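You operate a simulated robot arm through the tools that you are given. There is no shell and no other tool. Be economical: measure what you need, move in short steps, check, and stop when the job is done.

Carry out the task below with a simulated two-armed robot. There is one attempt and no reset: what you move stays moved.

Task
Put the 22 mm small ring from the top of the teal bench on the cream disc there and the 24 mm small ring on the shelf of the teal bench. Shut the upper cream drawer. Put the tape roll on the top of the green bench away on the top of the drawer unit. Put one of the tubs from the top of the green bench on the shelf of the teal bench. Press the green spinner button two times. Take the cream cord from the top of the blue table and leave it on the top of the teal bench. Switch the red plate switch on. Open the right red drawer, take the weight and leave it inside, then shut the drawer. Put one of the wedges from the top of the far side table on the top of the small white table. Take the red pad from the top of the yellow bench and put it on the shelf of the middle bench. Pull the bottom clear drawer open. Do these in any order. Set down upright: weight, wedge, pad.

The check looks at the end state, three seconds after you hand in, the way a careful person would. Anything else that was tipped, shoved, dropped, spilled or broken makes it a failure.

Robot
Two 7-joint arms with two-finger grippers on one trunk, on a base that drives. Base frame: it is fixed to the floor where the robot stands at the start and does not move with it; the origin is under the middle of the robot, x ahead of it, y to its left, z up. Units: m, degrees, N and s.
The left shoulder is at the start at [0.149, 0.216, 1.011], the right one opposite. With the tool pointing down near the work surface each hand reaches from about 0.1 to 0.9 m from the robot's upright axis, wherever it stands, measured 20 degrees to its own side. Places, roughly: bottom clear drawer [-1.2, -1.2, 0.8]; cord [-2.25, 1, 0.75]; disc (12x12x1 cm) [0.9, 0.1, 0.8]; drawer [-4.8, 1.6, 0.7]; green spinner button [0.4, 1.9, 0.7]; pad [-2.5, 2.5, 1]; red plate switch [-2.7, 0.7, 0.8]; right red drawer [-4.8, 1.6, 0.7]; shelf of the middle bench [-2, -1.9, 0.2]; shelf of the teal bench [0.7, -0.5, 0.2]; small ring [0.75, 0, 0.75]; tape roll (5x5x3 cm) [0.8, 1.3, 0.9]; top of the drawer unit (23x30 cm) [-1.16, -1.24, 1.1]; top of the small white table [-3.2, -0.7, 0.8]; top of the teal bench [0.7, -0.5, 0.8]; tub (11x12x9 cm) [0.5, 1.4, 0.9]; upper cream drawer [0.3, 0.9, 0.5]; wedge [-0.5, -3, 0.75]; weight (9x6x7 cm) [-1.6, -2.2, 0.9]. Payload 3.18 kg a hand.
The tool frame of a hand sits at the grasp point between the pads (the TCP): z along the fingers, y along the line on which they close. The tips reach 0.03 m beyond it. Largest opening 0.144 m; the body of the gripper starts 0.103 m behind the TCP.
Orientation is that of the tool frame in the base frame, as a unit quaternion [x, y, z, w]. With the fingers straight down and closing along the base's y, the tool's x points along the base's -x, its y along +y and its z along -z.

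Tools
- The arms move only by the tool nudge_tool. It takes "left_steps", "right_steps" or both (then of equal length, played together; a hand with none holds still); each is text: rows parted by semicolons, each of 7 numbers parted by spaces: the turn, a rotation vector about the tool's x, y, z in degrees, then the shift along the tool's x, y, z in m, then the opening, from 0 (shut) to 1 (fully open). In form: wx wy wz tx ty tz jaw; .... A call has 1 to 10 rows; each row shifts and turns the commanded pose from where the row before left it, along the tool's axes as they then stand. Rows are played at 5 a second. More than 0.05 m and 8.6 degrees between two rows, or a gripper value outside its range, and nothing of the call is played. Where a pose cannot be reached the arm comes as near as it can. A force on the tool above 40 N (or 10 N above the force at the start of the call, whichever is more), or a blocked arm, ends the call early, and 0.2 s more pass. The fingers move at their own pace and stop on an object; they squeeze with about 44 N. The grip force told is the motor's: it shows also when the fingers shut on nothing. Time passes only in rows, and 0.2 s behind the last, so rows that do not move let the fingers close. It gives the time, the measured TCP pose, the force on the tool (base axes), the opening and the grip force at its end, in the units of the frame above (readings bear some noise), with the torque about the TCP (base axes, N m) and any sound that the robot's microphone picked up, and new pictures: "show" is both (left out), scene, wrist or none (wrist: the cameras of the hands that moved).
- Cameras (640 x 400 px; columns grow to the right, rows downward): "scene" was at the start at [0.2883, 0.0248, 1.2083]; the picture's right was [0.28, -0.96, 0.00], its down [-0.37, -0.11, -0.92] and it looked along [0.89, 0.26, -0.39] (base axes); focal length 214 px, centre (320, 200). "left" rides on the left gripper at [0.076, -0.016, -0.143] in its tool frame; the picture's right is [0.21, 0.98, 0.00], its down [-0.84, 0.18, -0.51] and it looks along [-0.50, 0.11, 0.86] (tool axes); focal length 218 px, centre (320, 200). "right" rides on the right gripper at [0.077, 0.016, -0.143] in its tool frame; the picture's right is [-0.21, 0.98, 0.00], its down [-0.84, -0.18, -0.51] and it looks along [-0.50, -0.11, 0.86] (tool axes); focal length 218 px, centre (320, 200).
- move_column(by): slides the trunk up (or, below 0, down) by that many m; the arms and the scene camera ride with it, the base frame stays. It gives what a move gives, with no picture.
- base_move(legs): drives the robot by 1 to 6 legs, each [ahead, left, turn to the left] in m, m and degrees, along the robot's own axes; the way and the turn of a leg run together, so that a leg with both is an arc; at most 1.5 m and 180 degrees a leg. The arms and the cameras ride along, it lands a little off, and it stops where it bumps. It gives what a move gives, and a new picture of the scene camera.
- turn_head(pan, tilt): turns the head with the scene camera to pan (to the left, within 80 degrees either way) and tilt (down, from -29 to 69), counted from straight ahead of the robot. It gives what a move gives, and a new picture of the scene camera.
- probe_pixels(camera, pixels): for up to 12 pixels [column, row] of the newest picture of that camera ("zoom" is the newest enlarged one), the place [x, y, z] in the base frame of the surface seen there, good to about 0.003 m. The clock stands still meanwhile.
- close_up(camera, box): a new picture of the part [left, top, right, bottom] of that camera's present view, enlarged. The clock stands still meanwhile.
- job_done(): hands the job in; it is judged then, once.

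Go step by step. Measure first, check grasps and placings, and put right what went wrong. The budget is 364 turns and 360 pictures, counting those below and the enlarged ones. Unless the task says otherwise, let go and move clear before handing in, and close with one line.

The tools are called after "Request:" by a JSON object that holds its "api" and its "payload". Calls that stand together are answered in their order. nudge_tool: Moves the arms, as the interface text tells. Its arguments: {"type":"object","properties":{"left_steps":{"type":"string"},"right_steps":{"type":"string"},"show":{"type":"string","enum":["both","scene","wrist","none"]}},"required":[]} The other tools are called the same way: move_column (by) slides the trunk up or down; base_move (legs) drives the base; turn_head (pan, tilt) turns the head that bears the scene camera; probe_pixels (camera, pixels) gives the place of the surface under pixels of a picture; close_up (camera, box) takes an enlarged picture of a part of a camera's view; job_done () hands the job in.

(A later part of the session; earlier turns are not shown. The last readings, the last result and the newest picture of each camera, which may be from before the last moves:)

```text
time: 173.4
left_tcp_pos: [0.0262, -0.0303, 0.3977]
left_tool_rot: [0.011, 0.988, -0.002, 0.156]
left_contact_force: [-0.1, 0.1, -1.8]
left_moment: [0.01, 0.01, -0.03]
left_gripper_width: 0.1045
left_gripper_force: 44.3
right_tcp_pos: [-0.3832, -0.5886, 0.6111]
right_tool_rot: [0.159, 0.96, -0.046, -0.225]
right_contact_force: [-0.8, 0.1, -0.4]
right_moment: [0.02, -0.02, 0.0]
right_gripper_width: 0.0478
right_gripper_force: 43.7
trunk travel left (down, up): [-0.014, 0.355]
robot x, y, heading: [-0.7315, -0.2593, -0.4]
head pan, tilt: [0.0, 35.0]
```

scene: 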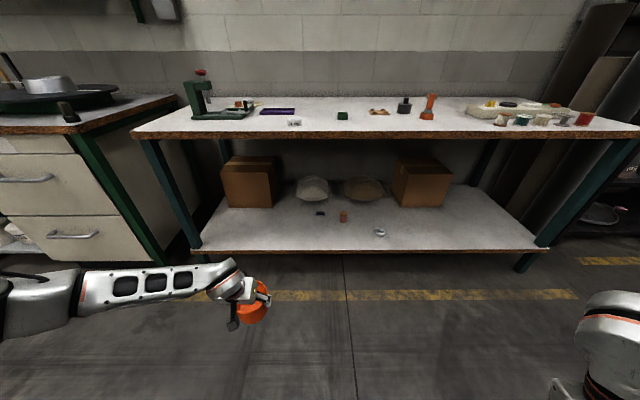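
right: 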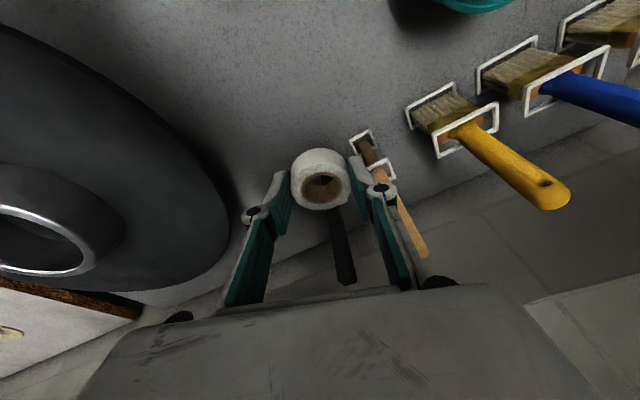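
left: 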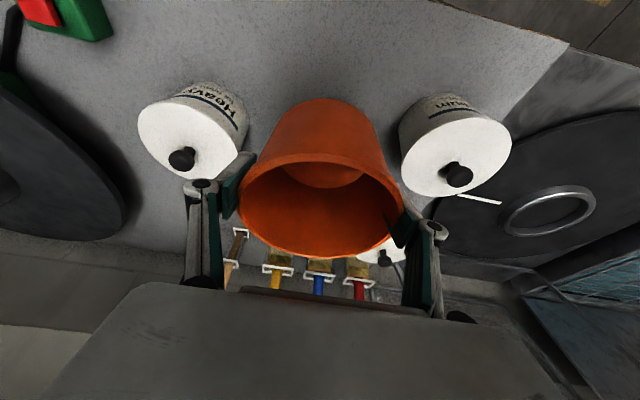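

The tub hangs level at z≈0.40. Drive in 0.48 m over the shelf.

Request:
{"api": "base_move", "payload": {"legs": [[0.3, 0, 0], [0.18, 0, 0]]}}

Request:
{"api": "close_up", "payload": {"camera": "left", "box": [0, 0, 640, 400]}}

```text
time: 176.5
left_tcp_pos: [0.5073, -0.0255, 0.3958]
left_tool_rot: [0.007, 0.988, -0.001, 0.155]
left_contact_force: [0.2, -1.1, -2.1]
left_moment: [0.03, 0.01, 0.02]
left_gripper_width: 0.1041
left_gripper_force: 43.9
right_tcp_pos: [0.1021, -0.5887, 0.6113]
right_tool_rot: [0.155, 0.961, -0.046, -0.225]
right_contact_force: [1.2, -0.5, 0.7]
right_moment: [0.02, 0.04, 0.01]
right_gripper_width: 0.0476
right_gripper_force: 43.9
trunk travel left (down, up): [-0.014, 0.355]
robot x, y, heading: [-0.2522, -0.256, 0.1]
head pan, tilt: [0.0, 35.0]
```

scene: 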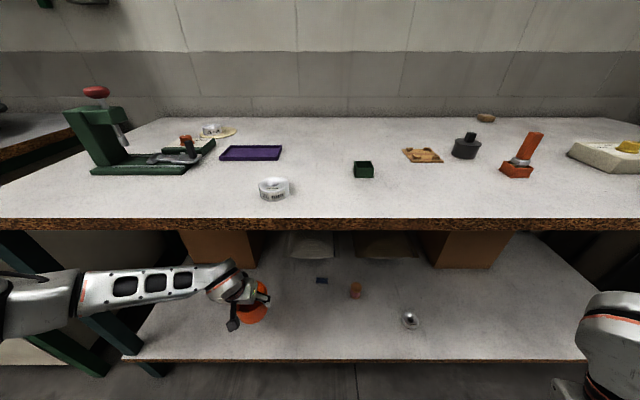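

```text
1.00 times, centred on (320, 200) of left (not enlarged: the box is as wide or as high as the picture)
```

zoom: 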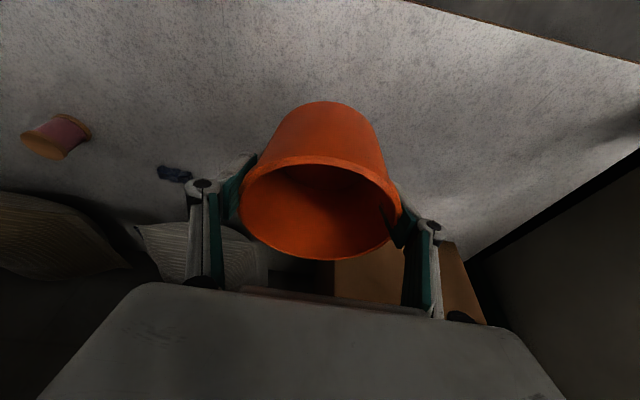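

Free spot confirmed. Lower to just above the shelf, then to contact.

Request:
{"api": "nudge_tool", "payload": {"left_steps": "0 0 0 0.0098 0 0.0305 0.5;0 0 0 0.0098 0 0.0305 0.5;0 0 0 0.0098 0 0.0305 0.5;0 0 0 0 0 0 0.5;0 0 0 0.0012 0 0.0038 0.5;0 0 0 0 0 0 0.5", "show": "none"}}

```text
time: 177.9
left_tcp_pos: [0.5059, -0.0264, 0.2969]
left_tool_rot: [0.007, 0.988, -0.001, 0.155]
left_contact_force: [0.5, -0.5, -0.8]
left_moment: [-0.01, 0.01, -0.03]
left_gripper_width: 0.1044
left_gripper_force: 44.1
right_tcp_pos: [0.1016, -0.5881, 0.6111]
right_tool_rot: [0.155, 0.961, -0.047, -0.224]
right_contact_force: [-0.7, 0.0, 0.0]
right_moment: [-0.02, -0.04, -0.01]
right_gripper_width: 0.0477
right_gripper_force: 44.2
trunk travel left (down, up): [-0.014, 0.355]
robot x, y, heading: [-0.2526, -0.2594, 0.0]
head pan, tilt: [0.0, 35.0]
```

Request:
{"api": "nudge_tool", "payload": {"left_steps": "0 0 0 0.001 0 0.003 0.5;0 0 0 0.001 0 0.003 0.5;0 0 0 0 0 0 0.5", "show": "none"}}

```text
time: 178.7
left_tcp_pos: [0.5061, -0.0261, 0.2884]
left_tool_rot: [0.007, 0.988, -0.002, 0.156]
left_contact_force: [0.0, 0.3, -1.2]
left_moment: [0.05, 0.0, 0.01]
left_gripper_width: 0.1044
left_gripper_force: 43.8
right_tcp_pos: [0.1012, -0.5874, 0.6107]
right_tool_rot: [0.155, 0.961, -0.046, -0.224]
right_contact_force: [0.0, -0.3, 0.3]
right_moment: [-0.05, -0.01, -0.03]
right_gripper_width: 0.0476
right_gripper_force: 43.8
trunk travel left (down, up): [-0.014, 0.355]
robot x, y, heading: [-0.2502, -0.2577, 0.2]
head pan, tilt: [0.0, 35.0]
```

Request:
{"api": "nudge_tool", "payload": {"left_steps": "0 0 0 0.0008 0 0.002 0.5;0 0 0 0.0008 0 0.002 0.5;0 0 0 0 0 0 0.5", "show": "wrist"}}

```text
time: 179.5
left_tcp_pos: [0.5061, -0.0267, 0.2844]
left_tool_rot: [0.007, 0.988, -0.002, 0.156]
left_contact_force: [0.2, 0.5, 2.6]
left_moment: [-0.1, -0.01, 0.01]
left_gripper_width: 0.1041
left_gripper_force: 44.0
right_tcp_pos: [0.1025, -0.5875, 0.612]
right_tool_rot: [0.155, 0.961, -0.046, -0.224]
right_contact_force: [-0.4, 1.2, -0.2]
right_moment: [0.0, 0.02, 0.03]
right_gripper_width: 0.0478
right_gripper_force: 44.1
trunk travel left (down, up): [-0.014, 0.355]
robot x, y, heading: [-0.2472, -0.2567, -0.0]
head pan, tilt: [0.0, 35.0]
```

left: 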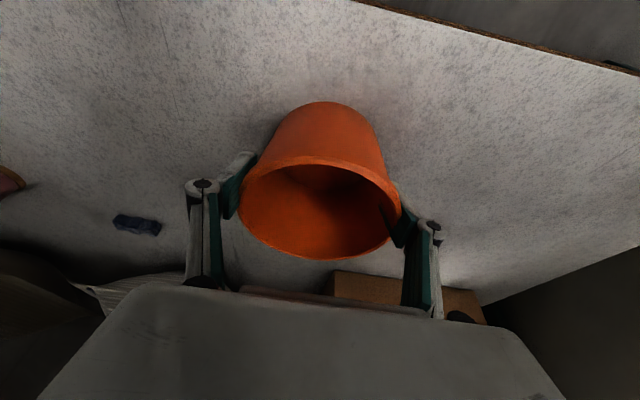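

Light contact. Open and withdraw along the tool axis.

Request:
{"api": "nudge_tool", "payload": {"left_steps": "0 0 0 0 0 0 0.85;0 0 0 0 0 0 0.95;0 0 0 0 0 0 0.95;0 0 0 0 0 -0.03 0.95;0 0 0 0 0 -0.04 0.95;0 0 0 0 0 -0.04 0.95;0 0 0 0 0 0 0.95", "show": "wrist"}}

```text
time: 181.1
left_tcp_pos: [0.4733, -0.0247, 0.3877]
left_tool_rot: [0.007, 0.988, 0.0, 0.155]
left_contact_force: [-0.2, 0.2, 0.6]
left_moment: [0.0, 0.01, 0.0]
left_gripper_width: 0.1368
left_gripper_force: 0.1
right_tcp_pos: [0.1016, -0.5884, 0.6116]
right_tool_rot: [0.155, 0.961, -0.046, -0.224]
right_contact_force: [0.1, 0.6, -0.1]
right_moment: [0.01, 0.01, -0.02]
right_gripper_width: 0.0476
right_gripper_force: 44.7
trunk travel left (down, up): [-0.014, 0.355]
robot x, y, heading: [-0.248, -0.2565, 0.1]
head pan, tilt: [0.0, 35.0]
```

left: 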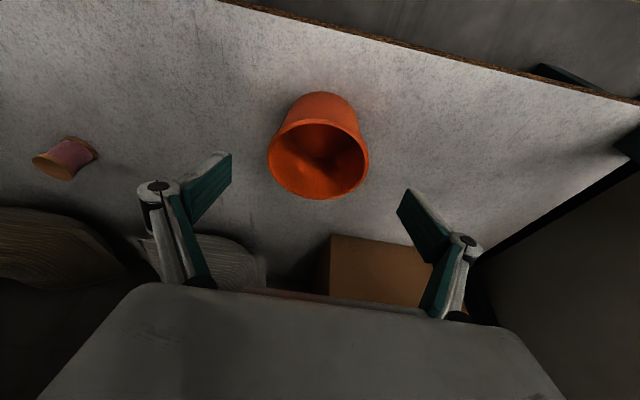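

The tub stands upright on the shelf. Back off, raise the trunk, and turn toward the drawer unit to look.

Request:
{"api": "base_move", "payload": {"legs": [[-0.4, 0, 0]]}}

Request:
{"api": "move_column", "payload": {"by": 0.3}}

Request:
{"api": "turn_head", "payload": {"pan": -78, "tilt": 20}}

```text
time: 183.6
left_tcp_pos: [0.0753, -0.029, 0.3872]
left_tool_rot: [0.011, 0.988, -0.002, 0.156]
left_contact_force: [-0.4, -0.2, 0.2]
left_moment: [0.01, -0.01, 0.04]
left_gripper_width: 0.1369
left_gripper_force: 0.1
right_tcp_pos: [-0.3004, -0.5884, 0.6108]
right_tool_rot: [0.156, 0.961, -0.046, -0.224]
right_contact_force: [0.6, 0.3, 0.1]
right_moment: [0.0, -0.01, 0.01]
right_gripper_width: 0.0475
right_gripper_force: 43.6
trunk travel left (down, up): [-0.014, 0.355]
robot x, y, heading: [-0.6489, -0.257, -0.3]
head pan, tilt: [0.0, 35.0]
```

scene: 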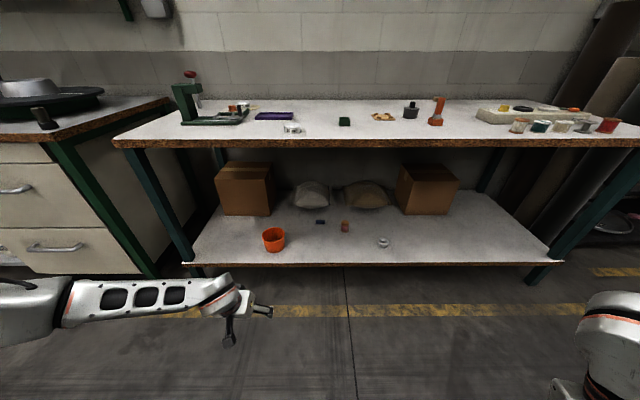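

```text
time: 186.6
left_tcp_pos: [0.074, -0.0284, 0.6871]
left_tool_rot: [0.01, 0.988, -0.002, 0.155]
left_contact_force: [0.2, 0.1, 0.3]
left_moment: [0.03, -0.02, 0.01]
left_gripper_width: 0.1368
left_gripper_force: 0.0
right_tcp_pos: [-0.3012, -0.5913, 0.9106]
right_tool_rot: [0.157, 0.96, -0.045, -0.225]
right_contact_force: [-0.1, 0.7, -0.3]
right_moment: [0.02, 0.01, 0.0]
right_gripper_width: 0.0476
right_gripper_force: 43.9
trunk travel left (down, up): [-0.314, 0.055]
robot x, y, heading: [-0.6487, -0.2559, -0.3]
head pan, tilt: [0.0, 35.0]
```

```text
time: 188.1
left_tcp_pos: [0.0744, -0.0284, 0.6865]
left_tool_rot: [0.011, 0.988, -0.002, 0.155]
left_contact_force: [0.3, 0.2, 0.3]
left_moment: [0.0, 0.04, 0.03]
left_gripper_width: 0.137
left_gripper_force: 0.1
right_tcp_pos: [-0.3009, -0.5891, 0.9105]
right_tool_rot: [0.157, 0.961, -0.046, -0.224]
right_contact_force: [-0.5, 0.5, -0.8]
right_moment: [-0.03, -0.01, 0.0]
right_gripper_width: 0.0477
right_gripper_force: 43.7
trunk travel left (down, up): [-0.314, 0.055]
robot x, y, heading: [-0.6479, -0.2569, -0.3]
head pan, tilt: [-78.0, 20.0]
```

scene: 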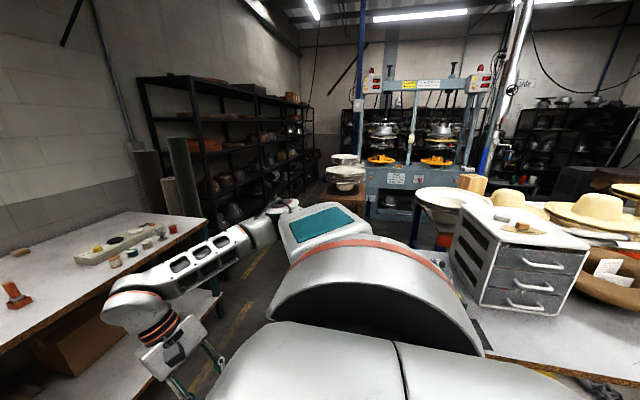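

The drawer unit is at (520,250) on the middle bench, its drawers facing roughly our way. Measure.

Request:
{"api": "probe_pixels", "payload": {"camera": "scene", "pixels": [[545, 264], [534, 286], [525, 306], [498, 260], [585, 272], [484, 302], [520, 230], [465, 210], [520, 225], [505, 218], [560, 350], [470, 345]]}}

Request:
{"api": "close_up", "payload": {"camera": "scene", "box": [440, 180, 640, 330]}}

```text
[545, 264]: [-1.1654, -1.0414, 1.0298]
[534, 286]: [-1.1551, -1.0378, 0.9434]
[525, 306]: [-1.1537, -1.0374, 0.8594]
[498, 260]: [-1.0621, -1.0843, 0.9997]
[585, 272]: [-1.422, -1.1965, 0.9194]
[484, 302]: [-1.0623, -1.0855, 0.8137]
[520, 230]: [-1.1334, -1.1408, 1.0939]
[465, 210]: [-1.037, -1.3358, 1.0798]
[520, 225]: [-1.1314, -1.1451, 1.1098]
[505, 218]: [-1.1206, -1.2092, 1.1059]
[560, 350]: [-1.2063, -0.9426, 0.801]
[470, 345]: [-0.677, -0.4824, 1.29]
```

```text
2.67 times, centred on (540, 255) of scene
```

zoom: 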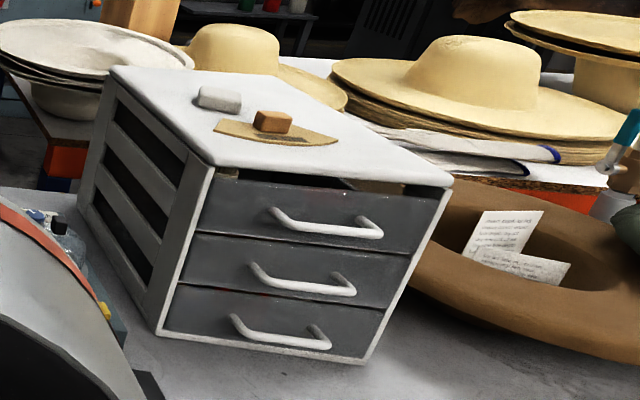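

Front of the unit at y≈-1.085, bench top z≈0.80, drawers face +y; bottom handle bar at (-1.154,-1.037,0.859). I'll move away to turn safely, then face it (heading −90°).

Request:
{"api": "base_move", "payload": {"legs": [[0, 0.5, 0], [0, 0, -90]]}}

Request:
{"api": "turn_head", "payload": {"pan": -15, "tilt": 35}}

```text
time: 196.9
left_tcp_pos: [-0.4299, -0.4895, 0.6868]
left_tool_rot: [0.711, 0.686, -0.113, 0.108]
left_contact_force: [-0.9, 0.5, 0.0]
left_moment: [0.0, -0.02, 0.02]
left_gripper_width: 0.1369
left_gripper_force: 0.1
right_tcp_pos: [-0.9855, -0.1066, 0.9117]
right_tool_rot: [0.795, 0.562, 0.128, -0.189]
right_contact_force: [-0.5, 0.6, -0.5]
right_moment: [0.02, 0.02, -0.02]
right_gripper_width: 0.0476
right_gripper_force: 44.1
trunk travel left (down, up): [-0.314, 0.055]
robot x, y, heading: [-0.6495, 0.2356, -91.1]
head pan, tilt: [-78.0, 20.0]
```

scene: 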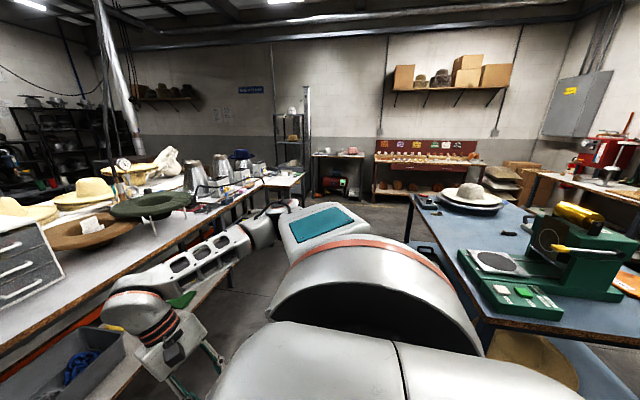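

```text
time: 198.2
left_tcp_pos: [-0.4311, -0.4901, 0.6883]
left_tool_rot: [0.711, 0.686, -0.113, 0.108]
left_contact_force: [0.8, 0.2, 1.4]
left_moment: [-0.01, -0.01, -0.02]
left_gripper_width: 0.1368
left_gripper_force: 0.0
right_tcp_pos: [-0.9862, -0.1066, 0.9101]
right_tool_rot: [0.794, 0.563, 0.128, -0.19]
right_contact_force: [0.2, 0.4, -0.6]
right_moment: [-0.01, 0.0, -0.01]
right_gripper_width: 0.0474
right_gripper_force: 43.9
trunk travel left (down, up): [-0.314, 0.055]
robot x, y, heading: [-0.6481, 0.2387, -91.1]
head pan, tilt: [-15.0, 35.0]
```

scene: 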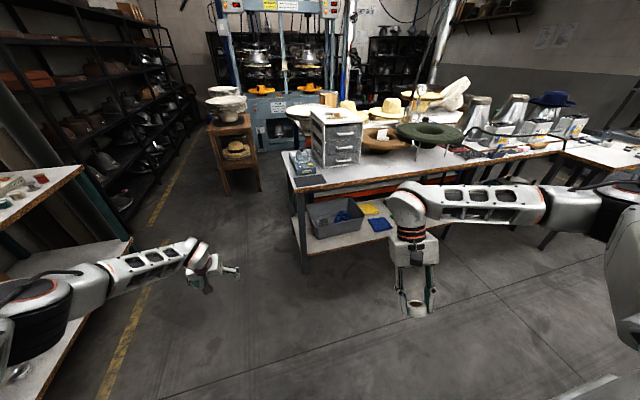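

Good overview. Measure the bench edge and the unit's top.

Request:
{"api": "close_up", "payload": {"camera": "scene", "box": [270, 85, 430, 205]}}

Request:
{"api": "probe_pixels", "payload": {"camera": "scene", "pixels": [[310, 187], [400, 173], [330, 213], [300, 240], [345, 235], [460, 163]]}}

```text
3.33 times, centred on (350, 145) of scene
```

zoom: 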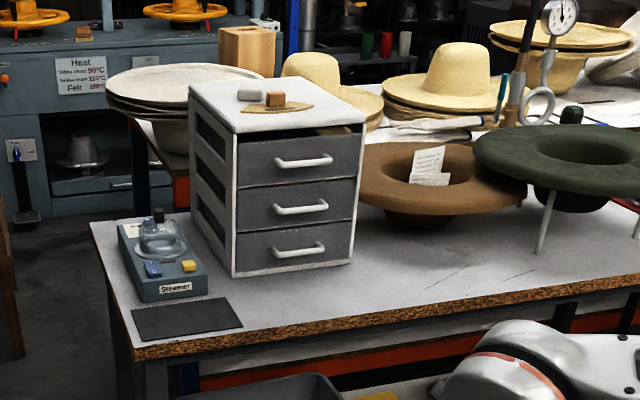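

```text
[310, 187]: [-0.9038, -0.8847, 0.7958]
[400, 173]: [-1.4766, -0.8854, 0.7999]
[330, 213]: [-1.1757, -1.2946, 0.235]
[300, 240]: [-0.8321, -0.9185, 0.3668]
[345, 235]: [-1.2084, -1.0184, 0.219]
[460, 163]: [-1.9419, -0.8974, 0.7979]
```

Bench edge y≈-0.885. Plan: right hand puts the tape on the free front-right of the unit's top; the left hand, turned 90° and pitched, will grip the handle bar. Prepare both hands here in free space.

Request:
{"api": "nudge_tool", "payload": {"left_steps": "0 8.5 0 0 0 -0.02 0.6;0 8.5 0 0 0 -0.02 0.6;0 0 -8.5 0 0 -0.02 0.6;0 0 -8.5 0 0 -0.02 0.6;0 0 -8.5 0 0 -0.02 0.6;0 0 -8.5 0 0 -0.02 0.6;0 0 -8.5 0 0 -0.02 0.6;0 0 -8.5 0 0 -0.02 0.6;0 0 -8.5 0 0 -0.02 0.6;0 0 -8.5 0 0 -0.02 0.6", "right_steps": "-2.35 -6.2 0 0 0 -0.03 0.1;-2.35 -6.2 0 0 0 -0.03 0.1;-2.35 -6.2 0 0 0 -0.03 0.1;-2.35 -6.2 0 0 0 -0.03 0.1;0 0 0 0 0 -0.04 0.1;0 0 0 0 0 -0.04 0.1;0 0 0 0 0 -0.04 0.1;0 0 0 0 0 -0.04 0.1;0 0 0 0 0 -0.02 0.1;0 0 0 0 0 0 0.1", "show": "none"}}

```text
time: 200.4
left_tcp_pos: [-0.4284, -0.4581, 0.8639]
left_tool_rot: [0.206, 0.975, -0.08, 0.014]
left_contact_force: [-0.1, 0.6, -0.6]
left_moment: [-0.03, 0.01, -0.01]
left_gripper_width: 0.0863
left_gripper_force: 0.1
left hand out of reach, approached as far as the arm can: row 2
right_tcp_pos: [-0.9832, -0.1382, 1.2047]
right_tool_rot: [0.816, 0.578, 0.0, 0.001]
right_contact_force: [0.7, 0.2, -1.5]
right_moment: [-0.04, 0.01, 0.0]
right_gripper_width: 0.0477
right_gripper_force: 44.1
trunk travel left (down, up): [-0.314, 0.055]
robot x, y, heading: [-0.6451, 0.2333, -91.1]
head pan, tilt: [-15.0, 35.0]
```

Yaw works. Continue: 24° more yaw and pitch about the tool's x.

Request:
{"api": "nudge_tool", "payload": {"left_steps": "0 0 -8 0 0 0 0.6;0 0 -8 0 0 0 0.6;0 0 -8 0 0 0 0.6;8 0 0 0 0 0 0.6;8 0 0 0 0 0 0.6;8 0 0 0 0 0 0.6;8 0 0 0 0 0 0.6;0 0 0 0 0 0 0.6", "show": "wrist"}}

```text
time: 202.2
left_tcp_pos: [-0.4313, -0.4598, 0.8643]
left_tool_rot: [-0.001, 0.936, -0.353, -0.003]
left_contact_force: [-0.7, 0.4, -0.4]
left_moment: [-0.01, 0.02, -0.03]
left_gripper_width: 0.0861
left_gripper_force: 0.1
right_tcp_pos: [-0.9823, -0.1372, 1.2055]
right_tool_rot: [0.816, 0.578, 0.0, 0.001]
right_contact_force: [0.2, -0.8, -0.1]
right_moment: [0.0, -0.02, -0.01]
right_gripper_width: 0.0477
right_gripper_force: 44.0
trunk travel left (down, up): [-0.314, 0.055]
robot x, y, heading: [-0.6493, 0.2369, -91.2]
head pan, tilt: [-15.0, 35.0]
```

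left: 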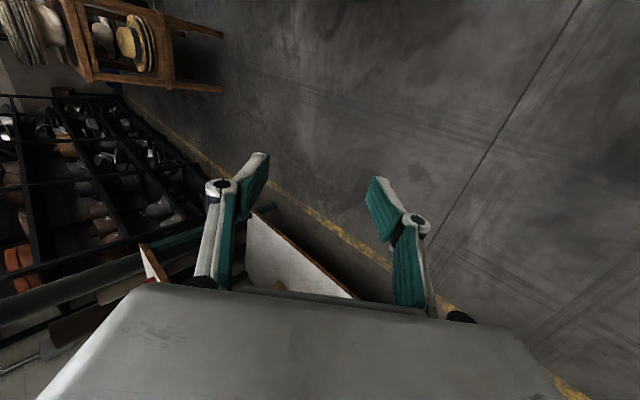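

The left tool is exactly as wanted (pitch 41°, closing in the vertical plane). Retract it up/back, then drive to the unit with the right hand carrying the tape at z≈1.2.

Request:
{"api": "nudge_tool", "payload": {"left_steps": "0 0 0 0 0.003 -0.04 0.6;0 0 0 0 0.003 -0.04 0.6;0 0 0 0 0.003 -0.04 0.6;0 0 0 0 0.003 -0.04 0.6;0 0 0 0 0.003 -0.04 0.6;0 0 0 0 0.003 -0.04 0.6;0 0 0 0 0 0 0.6", "show": "none"}}

Request:
{"api": "base_move", "payload": {"legs": [[0, -0.24, 1.2], [0.65, 0, 0]]}}

```text
time: 203.8
left_tcp_pos: [-0.4273, -0.2864, 1.032]
left_tool_rot: [-0.002, 0.936, -0.353, -0.003]
left_contact_force: [-0.6, 0.5, -0.4]
left_moment: [0.05, -0.02, 0.02]
left_gripper_width: 0.0864
left_gripper_force: 0.1
right_tcp_pos: [-0.983, -0.1409, 1.2043]
right_tool_rot: [0.816, 0.578, 0.001, 0.0]
right_contact_force: [0.2, 0.2, -1.1]
right_moment: [0.02, -0.04, 0.0]
right_gripper_width: 0.0474
right_gripper_force: 43.9
trunk travel left (down, up): [-0.314, 0.055]
robot x, y, heading: [-0.6505, 0.2315, -90.9]
head pan, tilt: [-15.0, 35.0]
```

```text
time: 209.7
left_tcp_pos: [-0.6495, -0.9291, 1.0329]
left_tool_rot: [-0.015, 0.935, -0.354, 0.003]
left_contact_force: [0.1, 0.2, 0.2]
left_moment: [0.01, 0.0, 0.01]
left_gripper_width: 0.0863
left_gripper_force: 0.0
right_tcp_pos: [-1.2095, -0.797, 1.2039]
right_tool_rot: [0.807, 0.591, 0.0, -0.001]
right_contact_force: [-0.1, 0.1, 0.1]
right_moment: [0.01, -0.04, 0.02]
right_gripper_width: 0.0478
right_gripper_force: 44.1
trunk travel left (down, up): [-0.314, 0.055]
robot x, y, heading: [-0.8837, -0.4113, -89.0]
head pan, tilt: [-15.0, 35.0]
```

scene: 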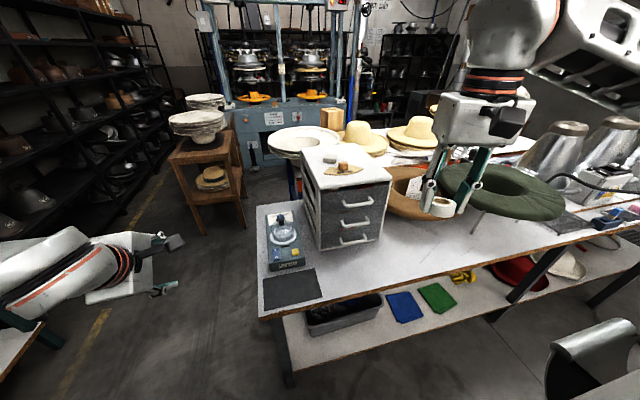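

Measure the unit's top and its contents.

Request:
{"api": "close_up", "payload": {"camera": "scene", "box": [290, 130, 410, 255]}}

```text
3.20 times, centred on (350, 192) of scene
```

zoom: 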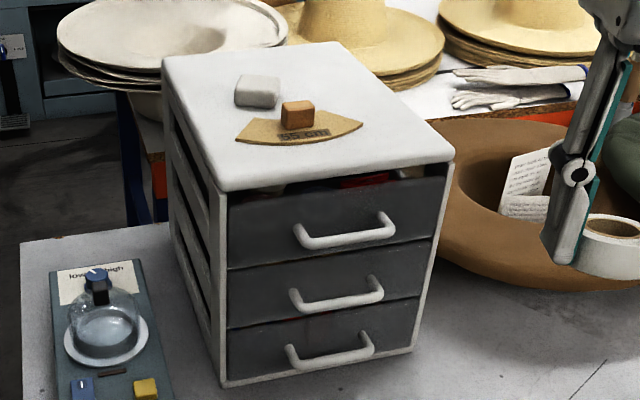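

Request:
{"api": "probe_pixels", "payload": {"camera": "zoom", "pixels": [[222, 186], [450, 152], [335, 48], [168, 60], [390, 140], [355, 122], [330, 163], [330, 362], [290, 345], [372, 350], [330, 345], [340, 295]]}}

```text
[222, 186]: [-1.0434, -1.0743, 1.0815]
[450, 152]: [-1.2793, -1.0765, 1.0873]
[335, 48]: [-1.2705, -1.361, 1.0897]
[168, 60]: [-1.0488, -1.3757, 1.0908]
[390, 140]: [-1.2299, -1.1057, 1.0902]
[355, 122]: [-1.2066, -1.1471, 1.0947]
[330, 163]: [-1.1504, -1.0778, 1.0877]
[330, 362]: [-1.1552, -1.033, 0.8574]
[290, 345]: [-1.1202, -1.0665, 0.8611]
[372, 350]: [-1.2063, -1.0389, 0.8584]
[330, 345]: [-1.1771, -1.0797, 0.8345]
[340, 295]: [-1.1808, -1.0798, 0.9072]
```

Free spot on top at about (-1.235,-1.20). Restore the tool's 13° pitch (so the tape is flat) and drive forward 0.14.

Request:
{"api": "base_move", "payload": {"legs": [[0.14, 0, 0]]}}

Request:
{"api": "nudge_tool", "payload": {"right_steps": "0 -6.7 0 0 0 0 0.1;0 -6.7 0 0 0 0 0.1;0 0 0 0 0 0 0.1", "show": "wrist"}}

```text
time: 211.1
left_tcp_pos: [-0.6468, -1.0642, 1.0328]
left_tool_rot: [-0.017, 0.936, -0.353, 0.004]
left_contact_force: [-0.4, -0.1, 0.2]
left_moment: [0.04, -0.01, 0.02]
left_gripper_width: 0.0863
left_gripper_force: 0.0
right_tcp_pos: [-1.2047, -0.9338, 1.2041]
right_tool_rot: [0.807, 0.591, 0.0, 0.0]
right_contact_force: [0.7, -1.1, -0.3]
right_moment: [0.08, 0.02, 0.0]
right_gripper_width: 0.0477
right_gripper_force: 44.2
trunk travel left (down, up): [-0.314, 0.055]
robot x, y, heading: [-0.8811, -0.5486, -89.2]
head pan, tilt: [-15.0, 35.0]
```

scene: 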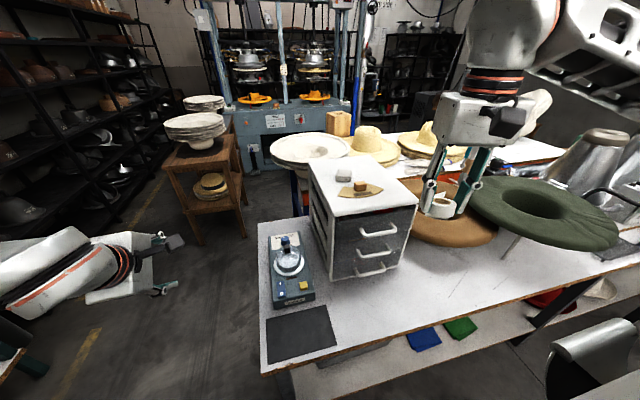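

```text
time: 211.8
left_tcp_pos: [-0.6466, -1.0624, 1.0332]
left_tool_rot: [-0.016, 0.935, -0.354, 0.002]
left_contact_force: [-0.7, 0.7, 0.1]
left_moment: [-0.02, -0.02, -0.01]
left_gripper_width: 0.0866
left_gripper_force: 0.1
right_tcp_pos: [-1.2071, -0.934, 1.2055]
right_tool_rot: [0.802, 0.586, -0.094, 0.07]
right_contact_force: [0.4, 0.2, -0.2]
right_moment: [0.03, 0.01, 0.01]
right_gripper_width: 0.0475
right_gripper_force: 43.9
trunk travel left (down, up): [-0.314, 0.055]
robot x, y, heading: [-0.8839, -0.5489, -89.0]
head pan, tilt: [-15.0, 35.0]
```

right: 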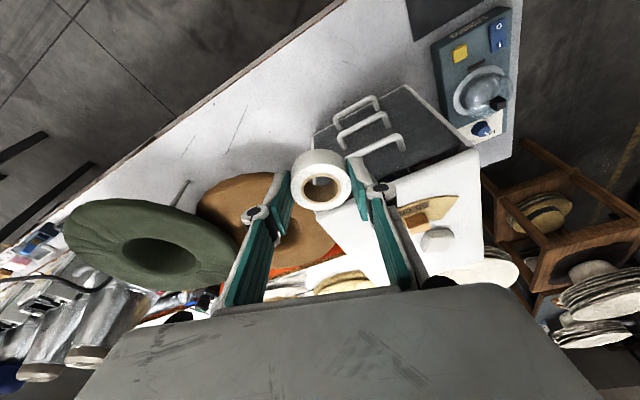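

Move over the free spot.

Request:
{"api": "nudge_tool", "payload": {"right_steps": "0 0 0 -0.0405 0.009 0.0157 0.1;0 0 0 -0.0405 0.009 0.0157 0.1;0 0 0 -0.0405 0.009 0.0157 0.1;0 0 0 -0.0405 0.009 0.0157 0.1;0 0 0 -0.0405 0.009 0.0157 0.1;0 0 0 -0.0405 0.009 0.0157 0.1;0 0 0 0 0 0 0.1", "show": "both"}}

```text
time: 213.4
left_tcp_pos: [-0.6461, -1.0634, 1.033]
left_tool_rot: [-0.017, 0.936, -0.353, 0.003]
left_contact_force: [-0.3, 1.1, 1.1]
left_moment: [0.01, 0.01, 0.02]
left_gripper_width: 0.0863
left_gripper_force: 0.1
right_tcp_pos: [-1.2308, -1.1972, 1.1722]
right_tool_rot: [0.801, 0.587, -0.094, 0.07]
right_contact_force: [-0.2, 0.2, 0.5]
right_moment: [-0.03, -0.01, -0.04]
right_gripper_width: 0.0474
right_gripper_force: 44.0
trunk travel left (down, up): [-0.314, 0.055]
robot x, y, heading: [-0.8835, -0.5462, -89.1]
head pan, tilt: [-15.0, 35.0]
```

scene: 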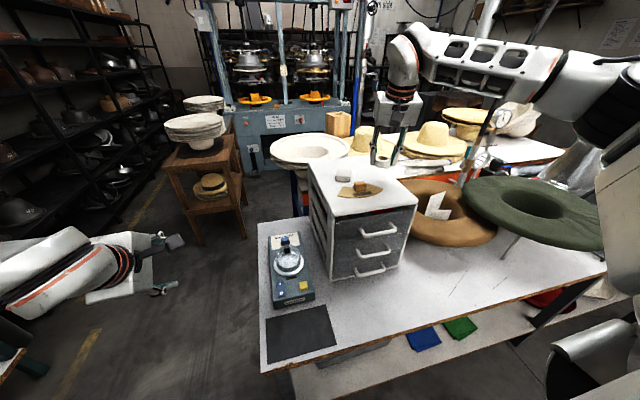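
right: 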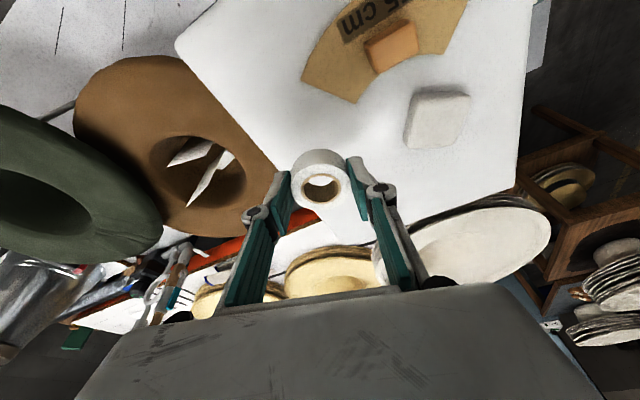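

Good. Descend 4 cm with a 1 cm inward shift.

Request:
{"api": "nudge_tool", "payload": {"right_steps": "0 0 0 0.0065 0.005 0.0155 0.1;0 0 0 0.0065 0.005 0.0155 0.1;0 0 0 0.002 0 0.006 0.1;0 0 0 0 0 0 0.1", "show": "none"}}

```text
time: 214.4
left_tcp_pos: [-0.6461, -1.0634, 1.0327]
left_tool_rot: [-0.017, 0.935, -0.353, 0.003]
left_contact_force: [0.4, 0.0, 0.5]
left_moment: [0.01, 0.02, 0.0]
left_gripper_width: 0.0865
left_gripper_force: 0.1
right_tcp_pos: [-1.2191, -1.1947, 1.1312]
right_tool_rot: [0.801, 0.587, -0.095, 0.068]
right_contact_force: [-0.1, -1.2, -0.4]
right_moment: [0.03, -0.05, -0.01]
right_gripper_width: 0.0475
right_gripper_force: 44.0
trunk travel left (down, up): [-0.314, 0.055]
robot x, y, heading: [-0.8835, -0.5503, -89.1]
head pan, tilt: [-15.0, 35.0]
```

Request:
{"api": "nudge_tool", "payload": {"right_steps": "0 0 0 0.0005 0 0.002 0.1;0 0 0 0.0005 0 0.002 0.1;0 0 0 0 0 0 0.1", "show": "wrist"}}

```text
time: 215.2
left_tcp_pos: [-0.6459, -1.0629, 1.0331]
left_tool_rot: [-0.016, 0.935, -0.353, 0.002]
left_contact_force: [0.6, -0.4, 0.5]
left_moment: [0.02, -0.04, 0.0]
left_gripper_width: 0.0863
left_gripper_force: 0.1
right_tcp_pos: [-1.2223, -1.1936, 1.1263]
right_tool_rot: [0.802, 0.586, -0.095, 0.069]
right_contact_force: [0.1, 0.2, -1.1]
right_moment: [-0.01, 0.01, -0.01]
right_gripper_width: 0.0479
right_gripper_force: 43.8
trunk travel left (down, up): [-0.314, 0.055]
robot x, y, heading: [-0.8861, -0.5472, -89.0]
head pan, tilt: [-15.0, 35.0]
```

right: 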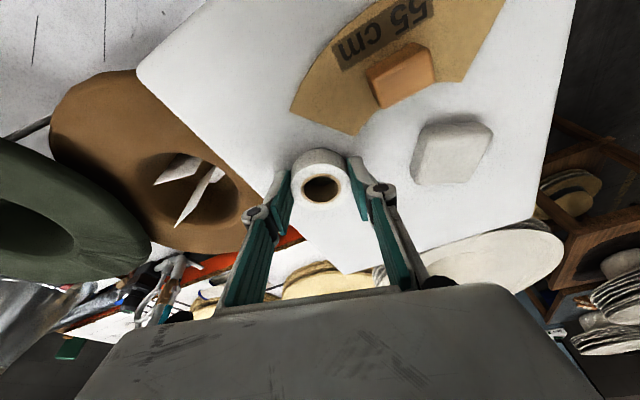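

Nearly touching. 2–3 mm more, then release and rise.

Request:
{"api": "nudge_tool", "payload": {"right_steps": "0 0 0 0.0005 0 0.002 0.1;0 0 0 0 0 0 0.1;0 0 0 0 0 0 0.4;0 0 0 0 0 0 0.45;0 0 0 -0.007 0 -0.029 0.45;0 0 0 -0.009 0 -0.039 0.45;0 0 0 -0.009 0 -0.039 0.45;0 0 0 0 0 0 0.45", "show": "wrist"}}

```text
time: 217.1
left_tcp_pos: [-0.6471, -1.0628, 1.0327]
left_tool_rot: [-0.017, 0.935, -0.354, 0.004]
left_contact_force: [0.6, -0.5, -0.5]
left_moment: [0.0, -0.02, -0.03]
left_gripper_width: 0.0863
left_gripper_force: 0.1
right_tcp_pos: [-1.2219, -1.1937, 1.2342]
right_tool_rot: [0.801, 0.587, -0.094, 0.069]
right_contact_force: [0.0, -0.2, -0.3]
right_moment: [0.0, -0.02, 0.04]
right_gripper_width: 0.0647
right_gripper_force: 0.2
trunk travel left (down, up): [-0.314, 0.055]
robot x, y, heading: [-0.8871, -0.5511, -89.1]
head pan, tilt: [-15.0, 35.0]
```

right: 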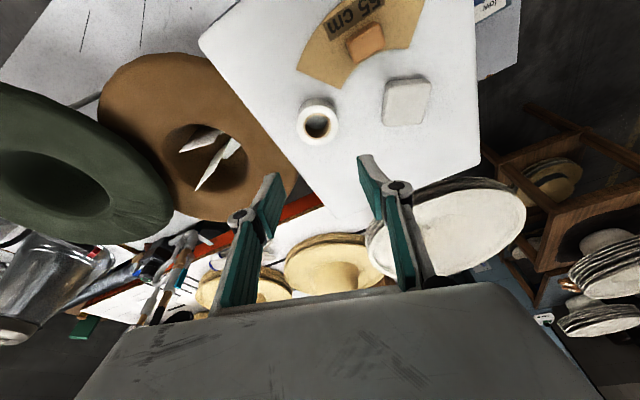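

Tape is placed. Now retract the right hand and reposition for the drawer: back 0.35, right 0.5.

Request:
{"api": "base_move", "payload": {"legs": [[-0.35, 0, 0]]}}

Request:
{"api": "nudge_tool", "payload": {"right_steps": "0 0 0 0.04 -0.01 -0.01 0.45;0 0 0 0.04 -0.01 -0.01 0.45;0 0 0 0.04 -0.01 -0.01 0.45;0 0 0 0.04 -0.01 -0.01 0.45;0 0 0 0.04 -0.01 -0.01 0.45;0 0 0 0.04 -0.01 -0.01 0.45;0 0 0 0 0 0 0.45", "show": "none"}}

Request:
{"api": "base_move", "payload": {"legs": [[0, -0.5, -1]]}}

Request:
{"api": "turn_head", "payload": {"pan": 20, "tilt": 40}}

```text
time: 219.3
left_tcp_pos: [-0.6498, -0.7071, 1.0336]
left_tool_rot: [-0.018, 0.935, -0.354, 0.005]
left_contact_force: [-1.2, -0.1, 0.3]
left_moment: [-0.05, -0.01, 0.0]
left_gripper_width: 0.0861
left_gripper_force: 0.1
right_tcp_pos: [-1.2253, -0.8408, 1.2348]
right_tool_rot: [0.8, 0.589, -0.094, 0.07]
right_contact_force: [-0.3, -0.5, 1.1]
right_moment: [-0.01, 0.04, 0.02]
right_gripper_width: 0.0647
right_gripper_force: 0.1
trunk travel left (down, up): [-0.314, 0.055]
robot x, y, heading: [-0.8914, -0.1969, -88.8]
head pan, tilt: [-15.0, 35.0]
```

scene: 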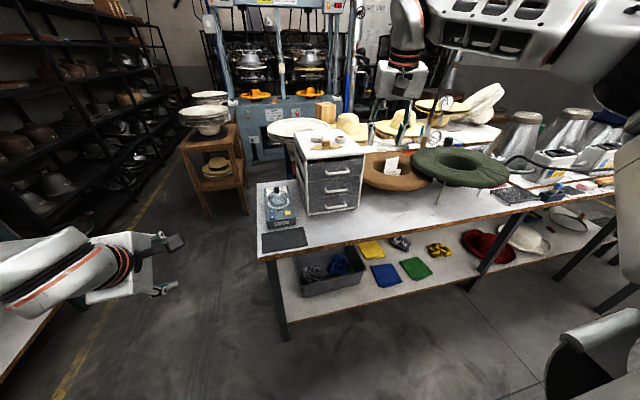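

```text
time: 220.9
left_tcp_pos: [-0.6497, -0.7079, 1.0339]
left_tool_rot: [-0.018, 0.935, -0.353, 0.004]
left_contact_force: [1.0, -0.4, -0.2]
left_moment: [0.0, -0.01, -0.02]
left_gripper_width: 0.0865
left_gripper_force: 0.1
right_tcp_pos: [-1.2061, -0.588, 1.2354]
right_tool_rot: [0.8, 0.588, -0.095, 0.069]
right_contact_force: [-0.1, -0.8, 0.7]
right_moment: [0.02, 0.01, 0.0]
right_gripper_width: 0.0651
right_gripper_force: 0.1
trunk travel left (down, up): [-0.314, 0.055]
robot x, y, heading: [-0.8864, -0.197, -88.9]
head pan, tilt: [-15.0, 35.0]
```

```text
time: 225.8
left_tcp_pos: [-1.1503, -0.7161, 1.0341]
left_tool_rot: [-0.013, 0.935, -0.354, 0.002]
left_contact_force: [0.7, -0.1, 0.8]
left_moment: [0.0, 0.02, 0.03]
left_gripper_width: 0.0866
left_gripper_force: 0.1
right_tcp_pos: [-1.7051, -0.5891, 1.235]
right_tool_rot: [0.803, 0.584, -0.094, 0.07]
right_contact_force: [-0.5, -0.5, 0.0]
right_moment: [0.03, -0.04, -0.03]
right_gripper_width: 0.0648
right_gripper_force: 0.2
trunk travel left (down, up): [-0.314, 0.055]
robot x, y, heading: [-1.3856, -0.2018, -89.6]
head pan, tilt: [-15.0, 35.0]
```

scene: 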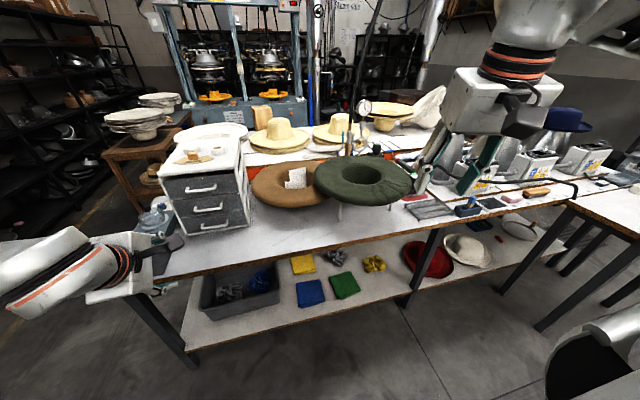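

```text
time: 226.8
left_tcp_pos: [-1.15, -0.7176, 1.0326]
left_tool_rot: [-0.012, 0.936, -0.353, 0.001]
left_contact_force: [0.6, -0.4, -0.5]
left_moment: [-0.04, 0.04, -0.03]
left_gripper_width: 0.0866
left_gripper_force: 0.1
right_tcp_pos: [-1.7043, -0.5886, 1.235]
right_tool_rot: [0.803, 0.584, -0.095, 0.069]
right_contact_force: [0.0, 0.1, 0.3]
right_moment: [0.05, 0.01, -0.04]
right_gripper_width: 0.0647
right_gripper_force: 0.1
trunk travel left (down, up): [-0.314, 0.055]
robot x, y, heading: [-1.3845, -0.2023, -89.6]
head pan, tilt: [20.0, 40.0]
```

scene: 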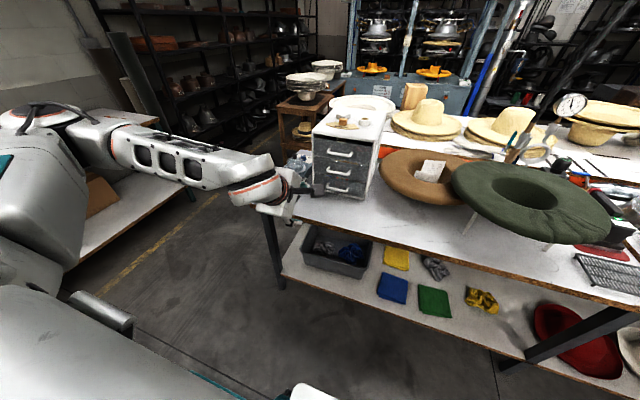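

Left hand is lined up in x. Drive forward 0.2, then lower to a pre-grasp 6 cm from the bottom bar.

Request:
{"api": "base_move", "payload": {"legs": [[0.2, 0, 0]]}}

Request:
{"api": "nudge_tool", "payload": {"left_steps": "0 0 0 0 0.0075 0.0343 0.25;0 0 0 0 0.0075 0.0343 0.25;0 0 0 0 0.0075 0.0343 0.25;0 0 0 0 0.0075 0.0343 0.25;0 0 0 0 0 0 0.25", "show": "wrist"}}

```text
time: 228.4
left_tcp_pos: [-1.1494, -0.9137, 1.0328]
left_tool_rot: [-0.012, 0.936, -0.352, 0.002]
left_contact_force: [0.2, -0.1, 0.2]
left_moment: [0.02, -0.03, 0.04]
left_gripper_width: 0.0863
left_gripper_force: 0.0
right_tcp_pos: [-1.7038, -0.7871, 1.2371]
right_tool_rot: [0.804, 0.584, -0.095, 0.068]
right_contact_force: [-0.1, -0.2, -0.3]
right_moment: [0.02, 0.0, 0.01]
right_gripper_width: 0.0645
right_gripper_force: 0.0
trunk travel left (down, up): [-0.314, 0.055]
robot x, y, heading: [-1.3801, -0.3978, -89.6]
head pan, tilt: [20.0, 40.0]
```

scene: 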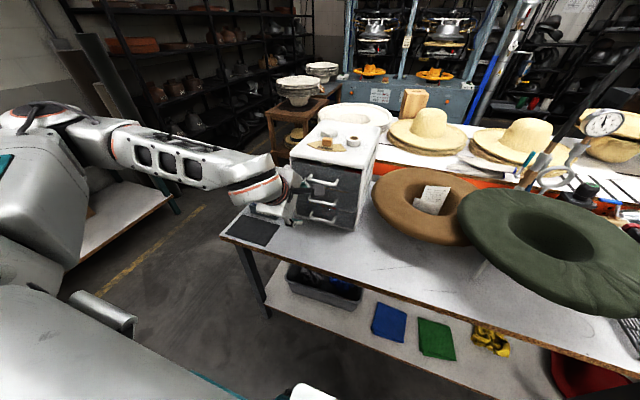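

```text
time: 229.6
left_tcp_pos: [-1.1461, -0.9796, 0.9103]
left_tool_rot: [-0.014, 0.936, -0.352, 0.002]
left_contact_force: [-0.3, -0.4, 0.2]
left_moment: [0.0, 0.03, -0.03]
left_gripper_width: 0.0356
left_gripper_force: 0.0
right_tcp_pos: [-1.7028, -0.7859, 1.236]
right_tool_rot: [0.804, 0.583, -0.095, 0.069]
right_contact_force: [0.6, 0.4, -0.7]
right_moment: [-0.04, 0.07, -0.01]
right_gripper_width: 0.0647
right_gripper_force: 0.0
trunk travel left (down, up): [-0.314, 0.055]
robot x, y, heading: [-1.382, -0.3966, -89.7]
head pan, tilt: [20.0, 40.0]
```

left: 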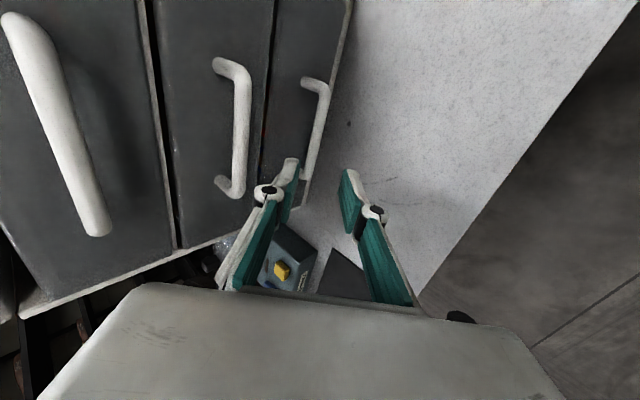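

Excellent view: bottom bar at (318,125). Measure bar and face.

Request:
{"api": "probe_pixels", "payload": {"camera": "left", "pixels": [[319, 120], [313, 145], [310, 80], [323, 90], [290, 120], [275, 140], [241, 120], [240, 170], [305, 170], [315, 108]]}}

```text
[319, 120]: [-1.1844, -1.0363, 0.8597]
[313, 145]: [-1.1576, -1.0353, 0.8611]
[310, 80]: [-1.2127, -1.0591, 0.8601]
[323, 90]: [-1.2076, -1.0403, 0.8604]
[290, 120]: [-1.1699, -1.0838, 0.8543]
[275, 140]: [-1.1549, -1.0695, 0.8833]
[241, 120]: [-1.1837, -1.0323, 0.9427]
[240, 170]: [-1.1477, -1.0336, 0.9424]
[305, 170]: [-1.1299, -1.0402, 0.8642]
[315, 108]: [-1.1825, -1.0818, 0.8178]
```

Bar centre ≈(-1.16,-1.0395,0.856), face at -1.083. Advance along the tool axis.

Request:
{"api": "nudge_tool", "payload": {"left_steps": "0 0 0 0.007 0 0.0214 0.25;0 0 0 0.007 0 0.0214 0.25;0 0 0 0 0 0.0214 0.25;0 0 0 0 0 0 0.25", "show": "wrist"}}

```text
time: 230.6
left_tcp_pos: [-1.1609, -1.0237, 0.8616]
left_tool_rot: [-0.012, 0.936, -0.352, 0.0]
left_contact_force: [-0.2, 0.0, -0.7]
left_moment: [-0.03, 0.0, 0.01]
left_gripper_width: 0.036
left_gripper_force: 0.0
right_tcp_pos: [-1.7031, -0.7865, 1.2366]
right_tool_rot: [0.803, 0.584, -0.095, 0.07]
right_contact_force: [-0.2, -0.5, 0.6]
right_moment: [0.01, -0.02, -0.02]
right_gripper_width: 0.0645
right_gripper_force: 0.1
trunk travel left (down, up): [-0.314, 0.055]
robot x, y, heading: [-1.3822, -0.3965, -89.7]
head pan, tilt: [20.0, 40.0]
```

left: 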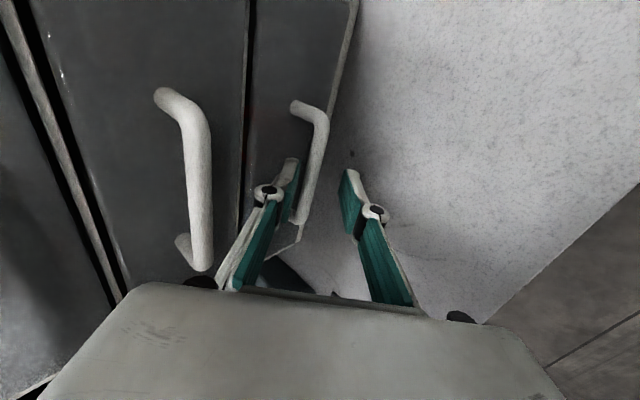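

The bar is between the fingers, close to the back finger. Close gently and check.

Request:
{"api": "nudge_tool", "payload": {"left_steps": "0 0 0 0 0 0 0.15;0 0 0 0 0 0 0;0 0 0 0 0 0 0;0 0 0 0 0 0 0", "show": "wrist"}}

```text
time: 231.6
left_tcp_pos: [-1.1609, -1.0229, 0.8636]
left_tool_rot: [-0.012, 0.935, -0.353, 0.002]
left_contact_force: [1.9, -0.9, 11.2]
left_moment: [-0.09, -0.21, -0.58]
left_gripper_width: 0.0097
left_gripper_force: 40.0
right_tcp_pos: [-1.7031, -0.7854, 1.2362]
right_tool_rot: [0.803, 0.584, -0.095, 0.069]
right_contact_force: [-1.0, -0.2, -0.1]
right_moment: [-0.03, 0.0, -0.05]
right_gripper_width: 0.0651
right_gripper_force: 0.1
trunk travel left (down, up): [-0.314, 0.055]
robot x, y, heading: [-1.3851, -0.4002, -89.8]
head pan, tilt: [20.0, 40.0]
```

left: 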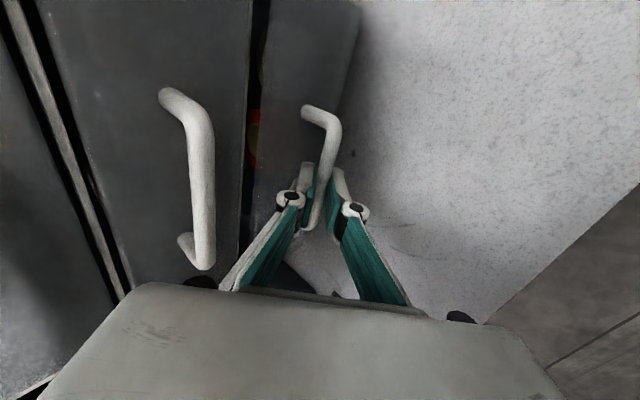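

Bar gripped (0.0097). Pull straight out 14 cm with the arm.

Request:
{"api": "nudge_tool", "payload": {"left_steps": "0 0 0 0 0.021 -0.0185 0;0 0 0 0 0.021 -0.0185 0;0 0 0 0 0.021 -0.0185 0;0 0 0 0 0.021 -0.0185 0;0 0 0 0 0.021 -0.0185 0;0 0 0 0 0 0 0", "show": "wrist"}}

```text
time: 233.0
left_tcp_pos: [-1.1656, -0.9973, 0.8692]
left_tool_rot: [-0.014, 0.939, -0.345, 0.005]
left_contact_force: [8.3, 0.1, -31.7]
left_moment: [0.3, -0.52, -0.22]
left_gripper_width: 0.0105
left_gripper_force: 39.9
left hand out of reach, approached as far as the arm can: row 1, 2, 3, 4, 5
right_tcp_pos: [-1.7024, -0.7877, 1.2359]
right_tool_rot: [0.804, 0.584, -0.094, 0.068]
right_contact_force: [1.1, -0.2, -0.5]
right_moment: [0.03, -0.03, 0.01]
right_gripper_width: 0.0649
right_gripper_force: 0.1
trunk travel left (down, up): [-0.314, 0.055]
robot x, y, heading: [-1.3817, -0.3951, -89.8]
head pan, tilt: [20.0, 40.0]
```

left: 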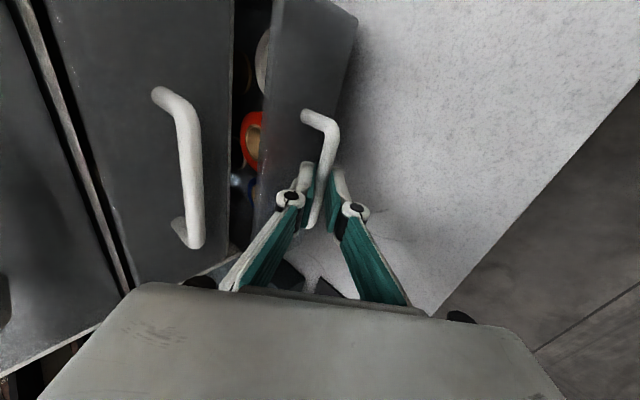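

It opens but the arm's reach limits; pull the rest with the base.

Request:
{"api": "base_move", "payload": {"legs": [[-0.11, 0, 0]]}}

```text
time: 234.2
left_tcp_pos: [-1.1678, -0.8925, 0.8713]
left_tool_rot: [-0.013, 0.938, -0.346, 0.004]
left_contact_force: [12.8, 0.5, -22.5]
left_moment: [0.24, -0.57, -0.12]
left_gripper_width: 0.01
left_gripper_force: 40.4
right_tcp_pos: [-1.703, -0.6794, 1.2367]
right_tool_rot: [0.804, 0.583, -0.094, 0.069]
right_contact_force: [-0.1, 0.2, 0.7]
right_moment: [-0.06, -0.02, 0.05]
right_gripper_width: 0.0648
right_gripper_force: 0.2
trunk travel left (down, up): [-0.314, 0.055]
robot x, y, heading: [-1.3835, -0.2896, -89.7]
head pan, tilt: [20.0, 40.0]
```

scene: 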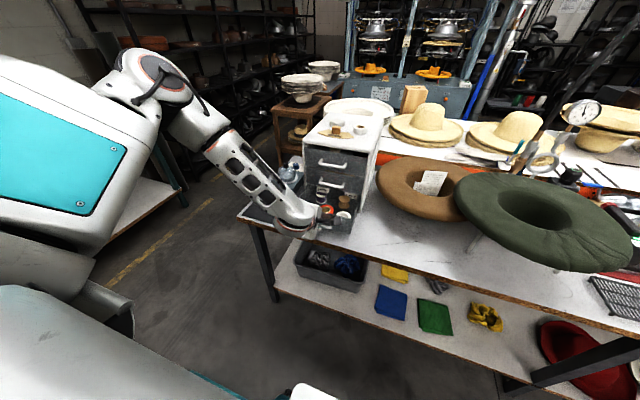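

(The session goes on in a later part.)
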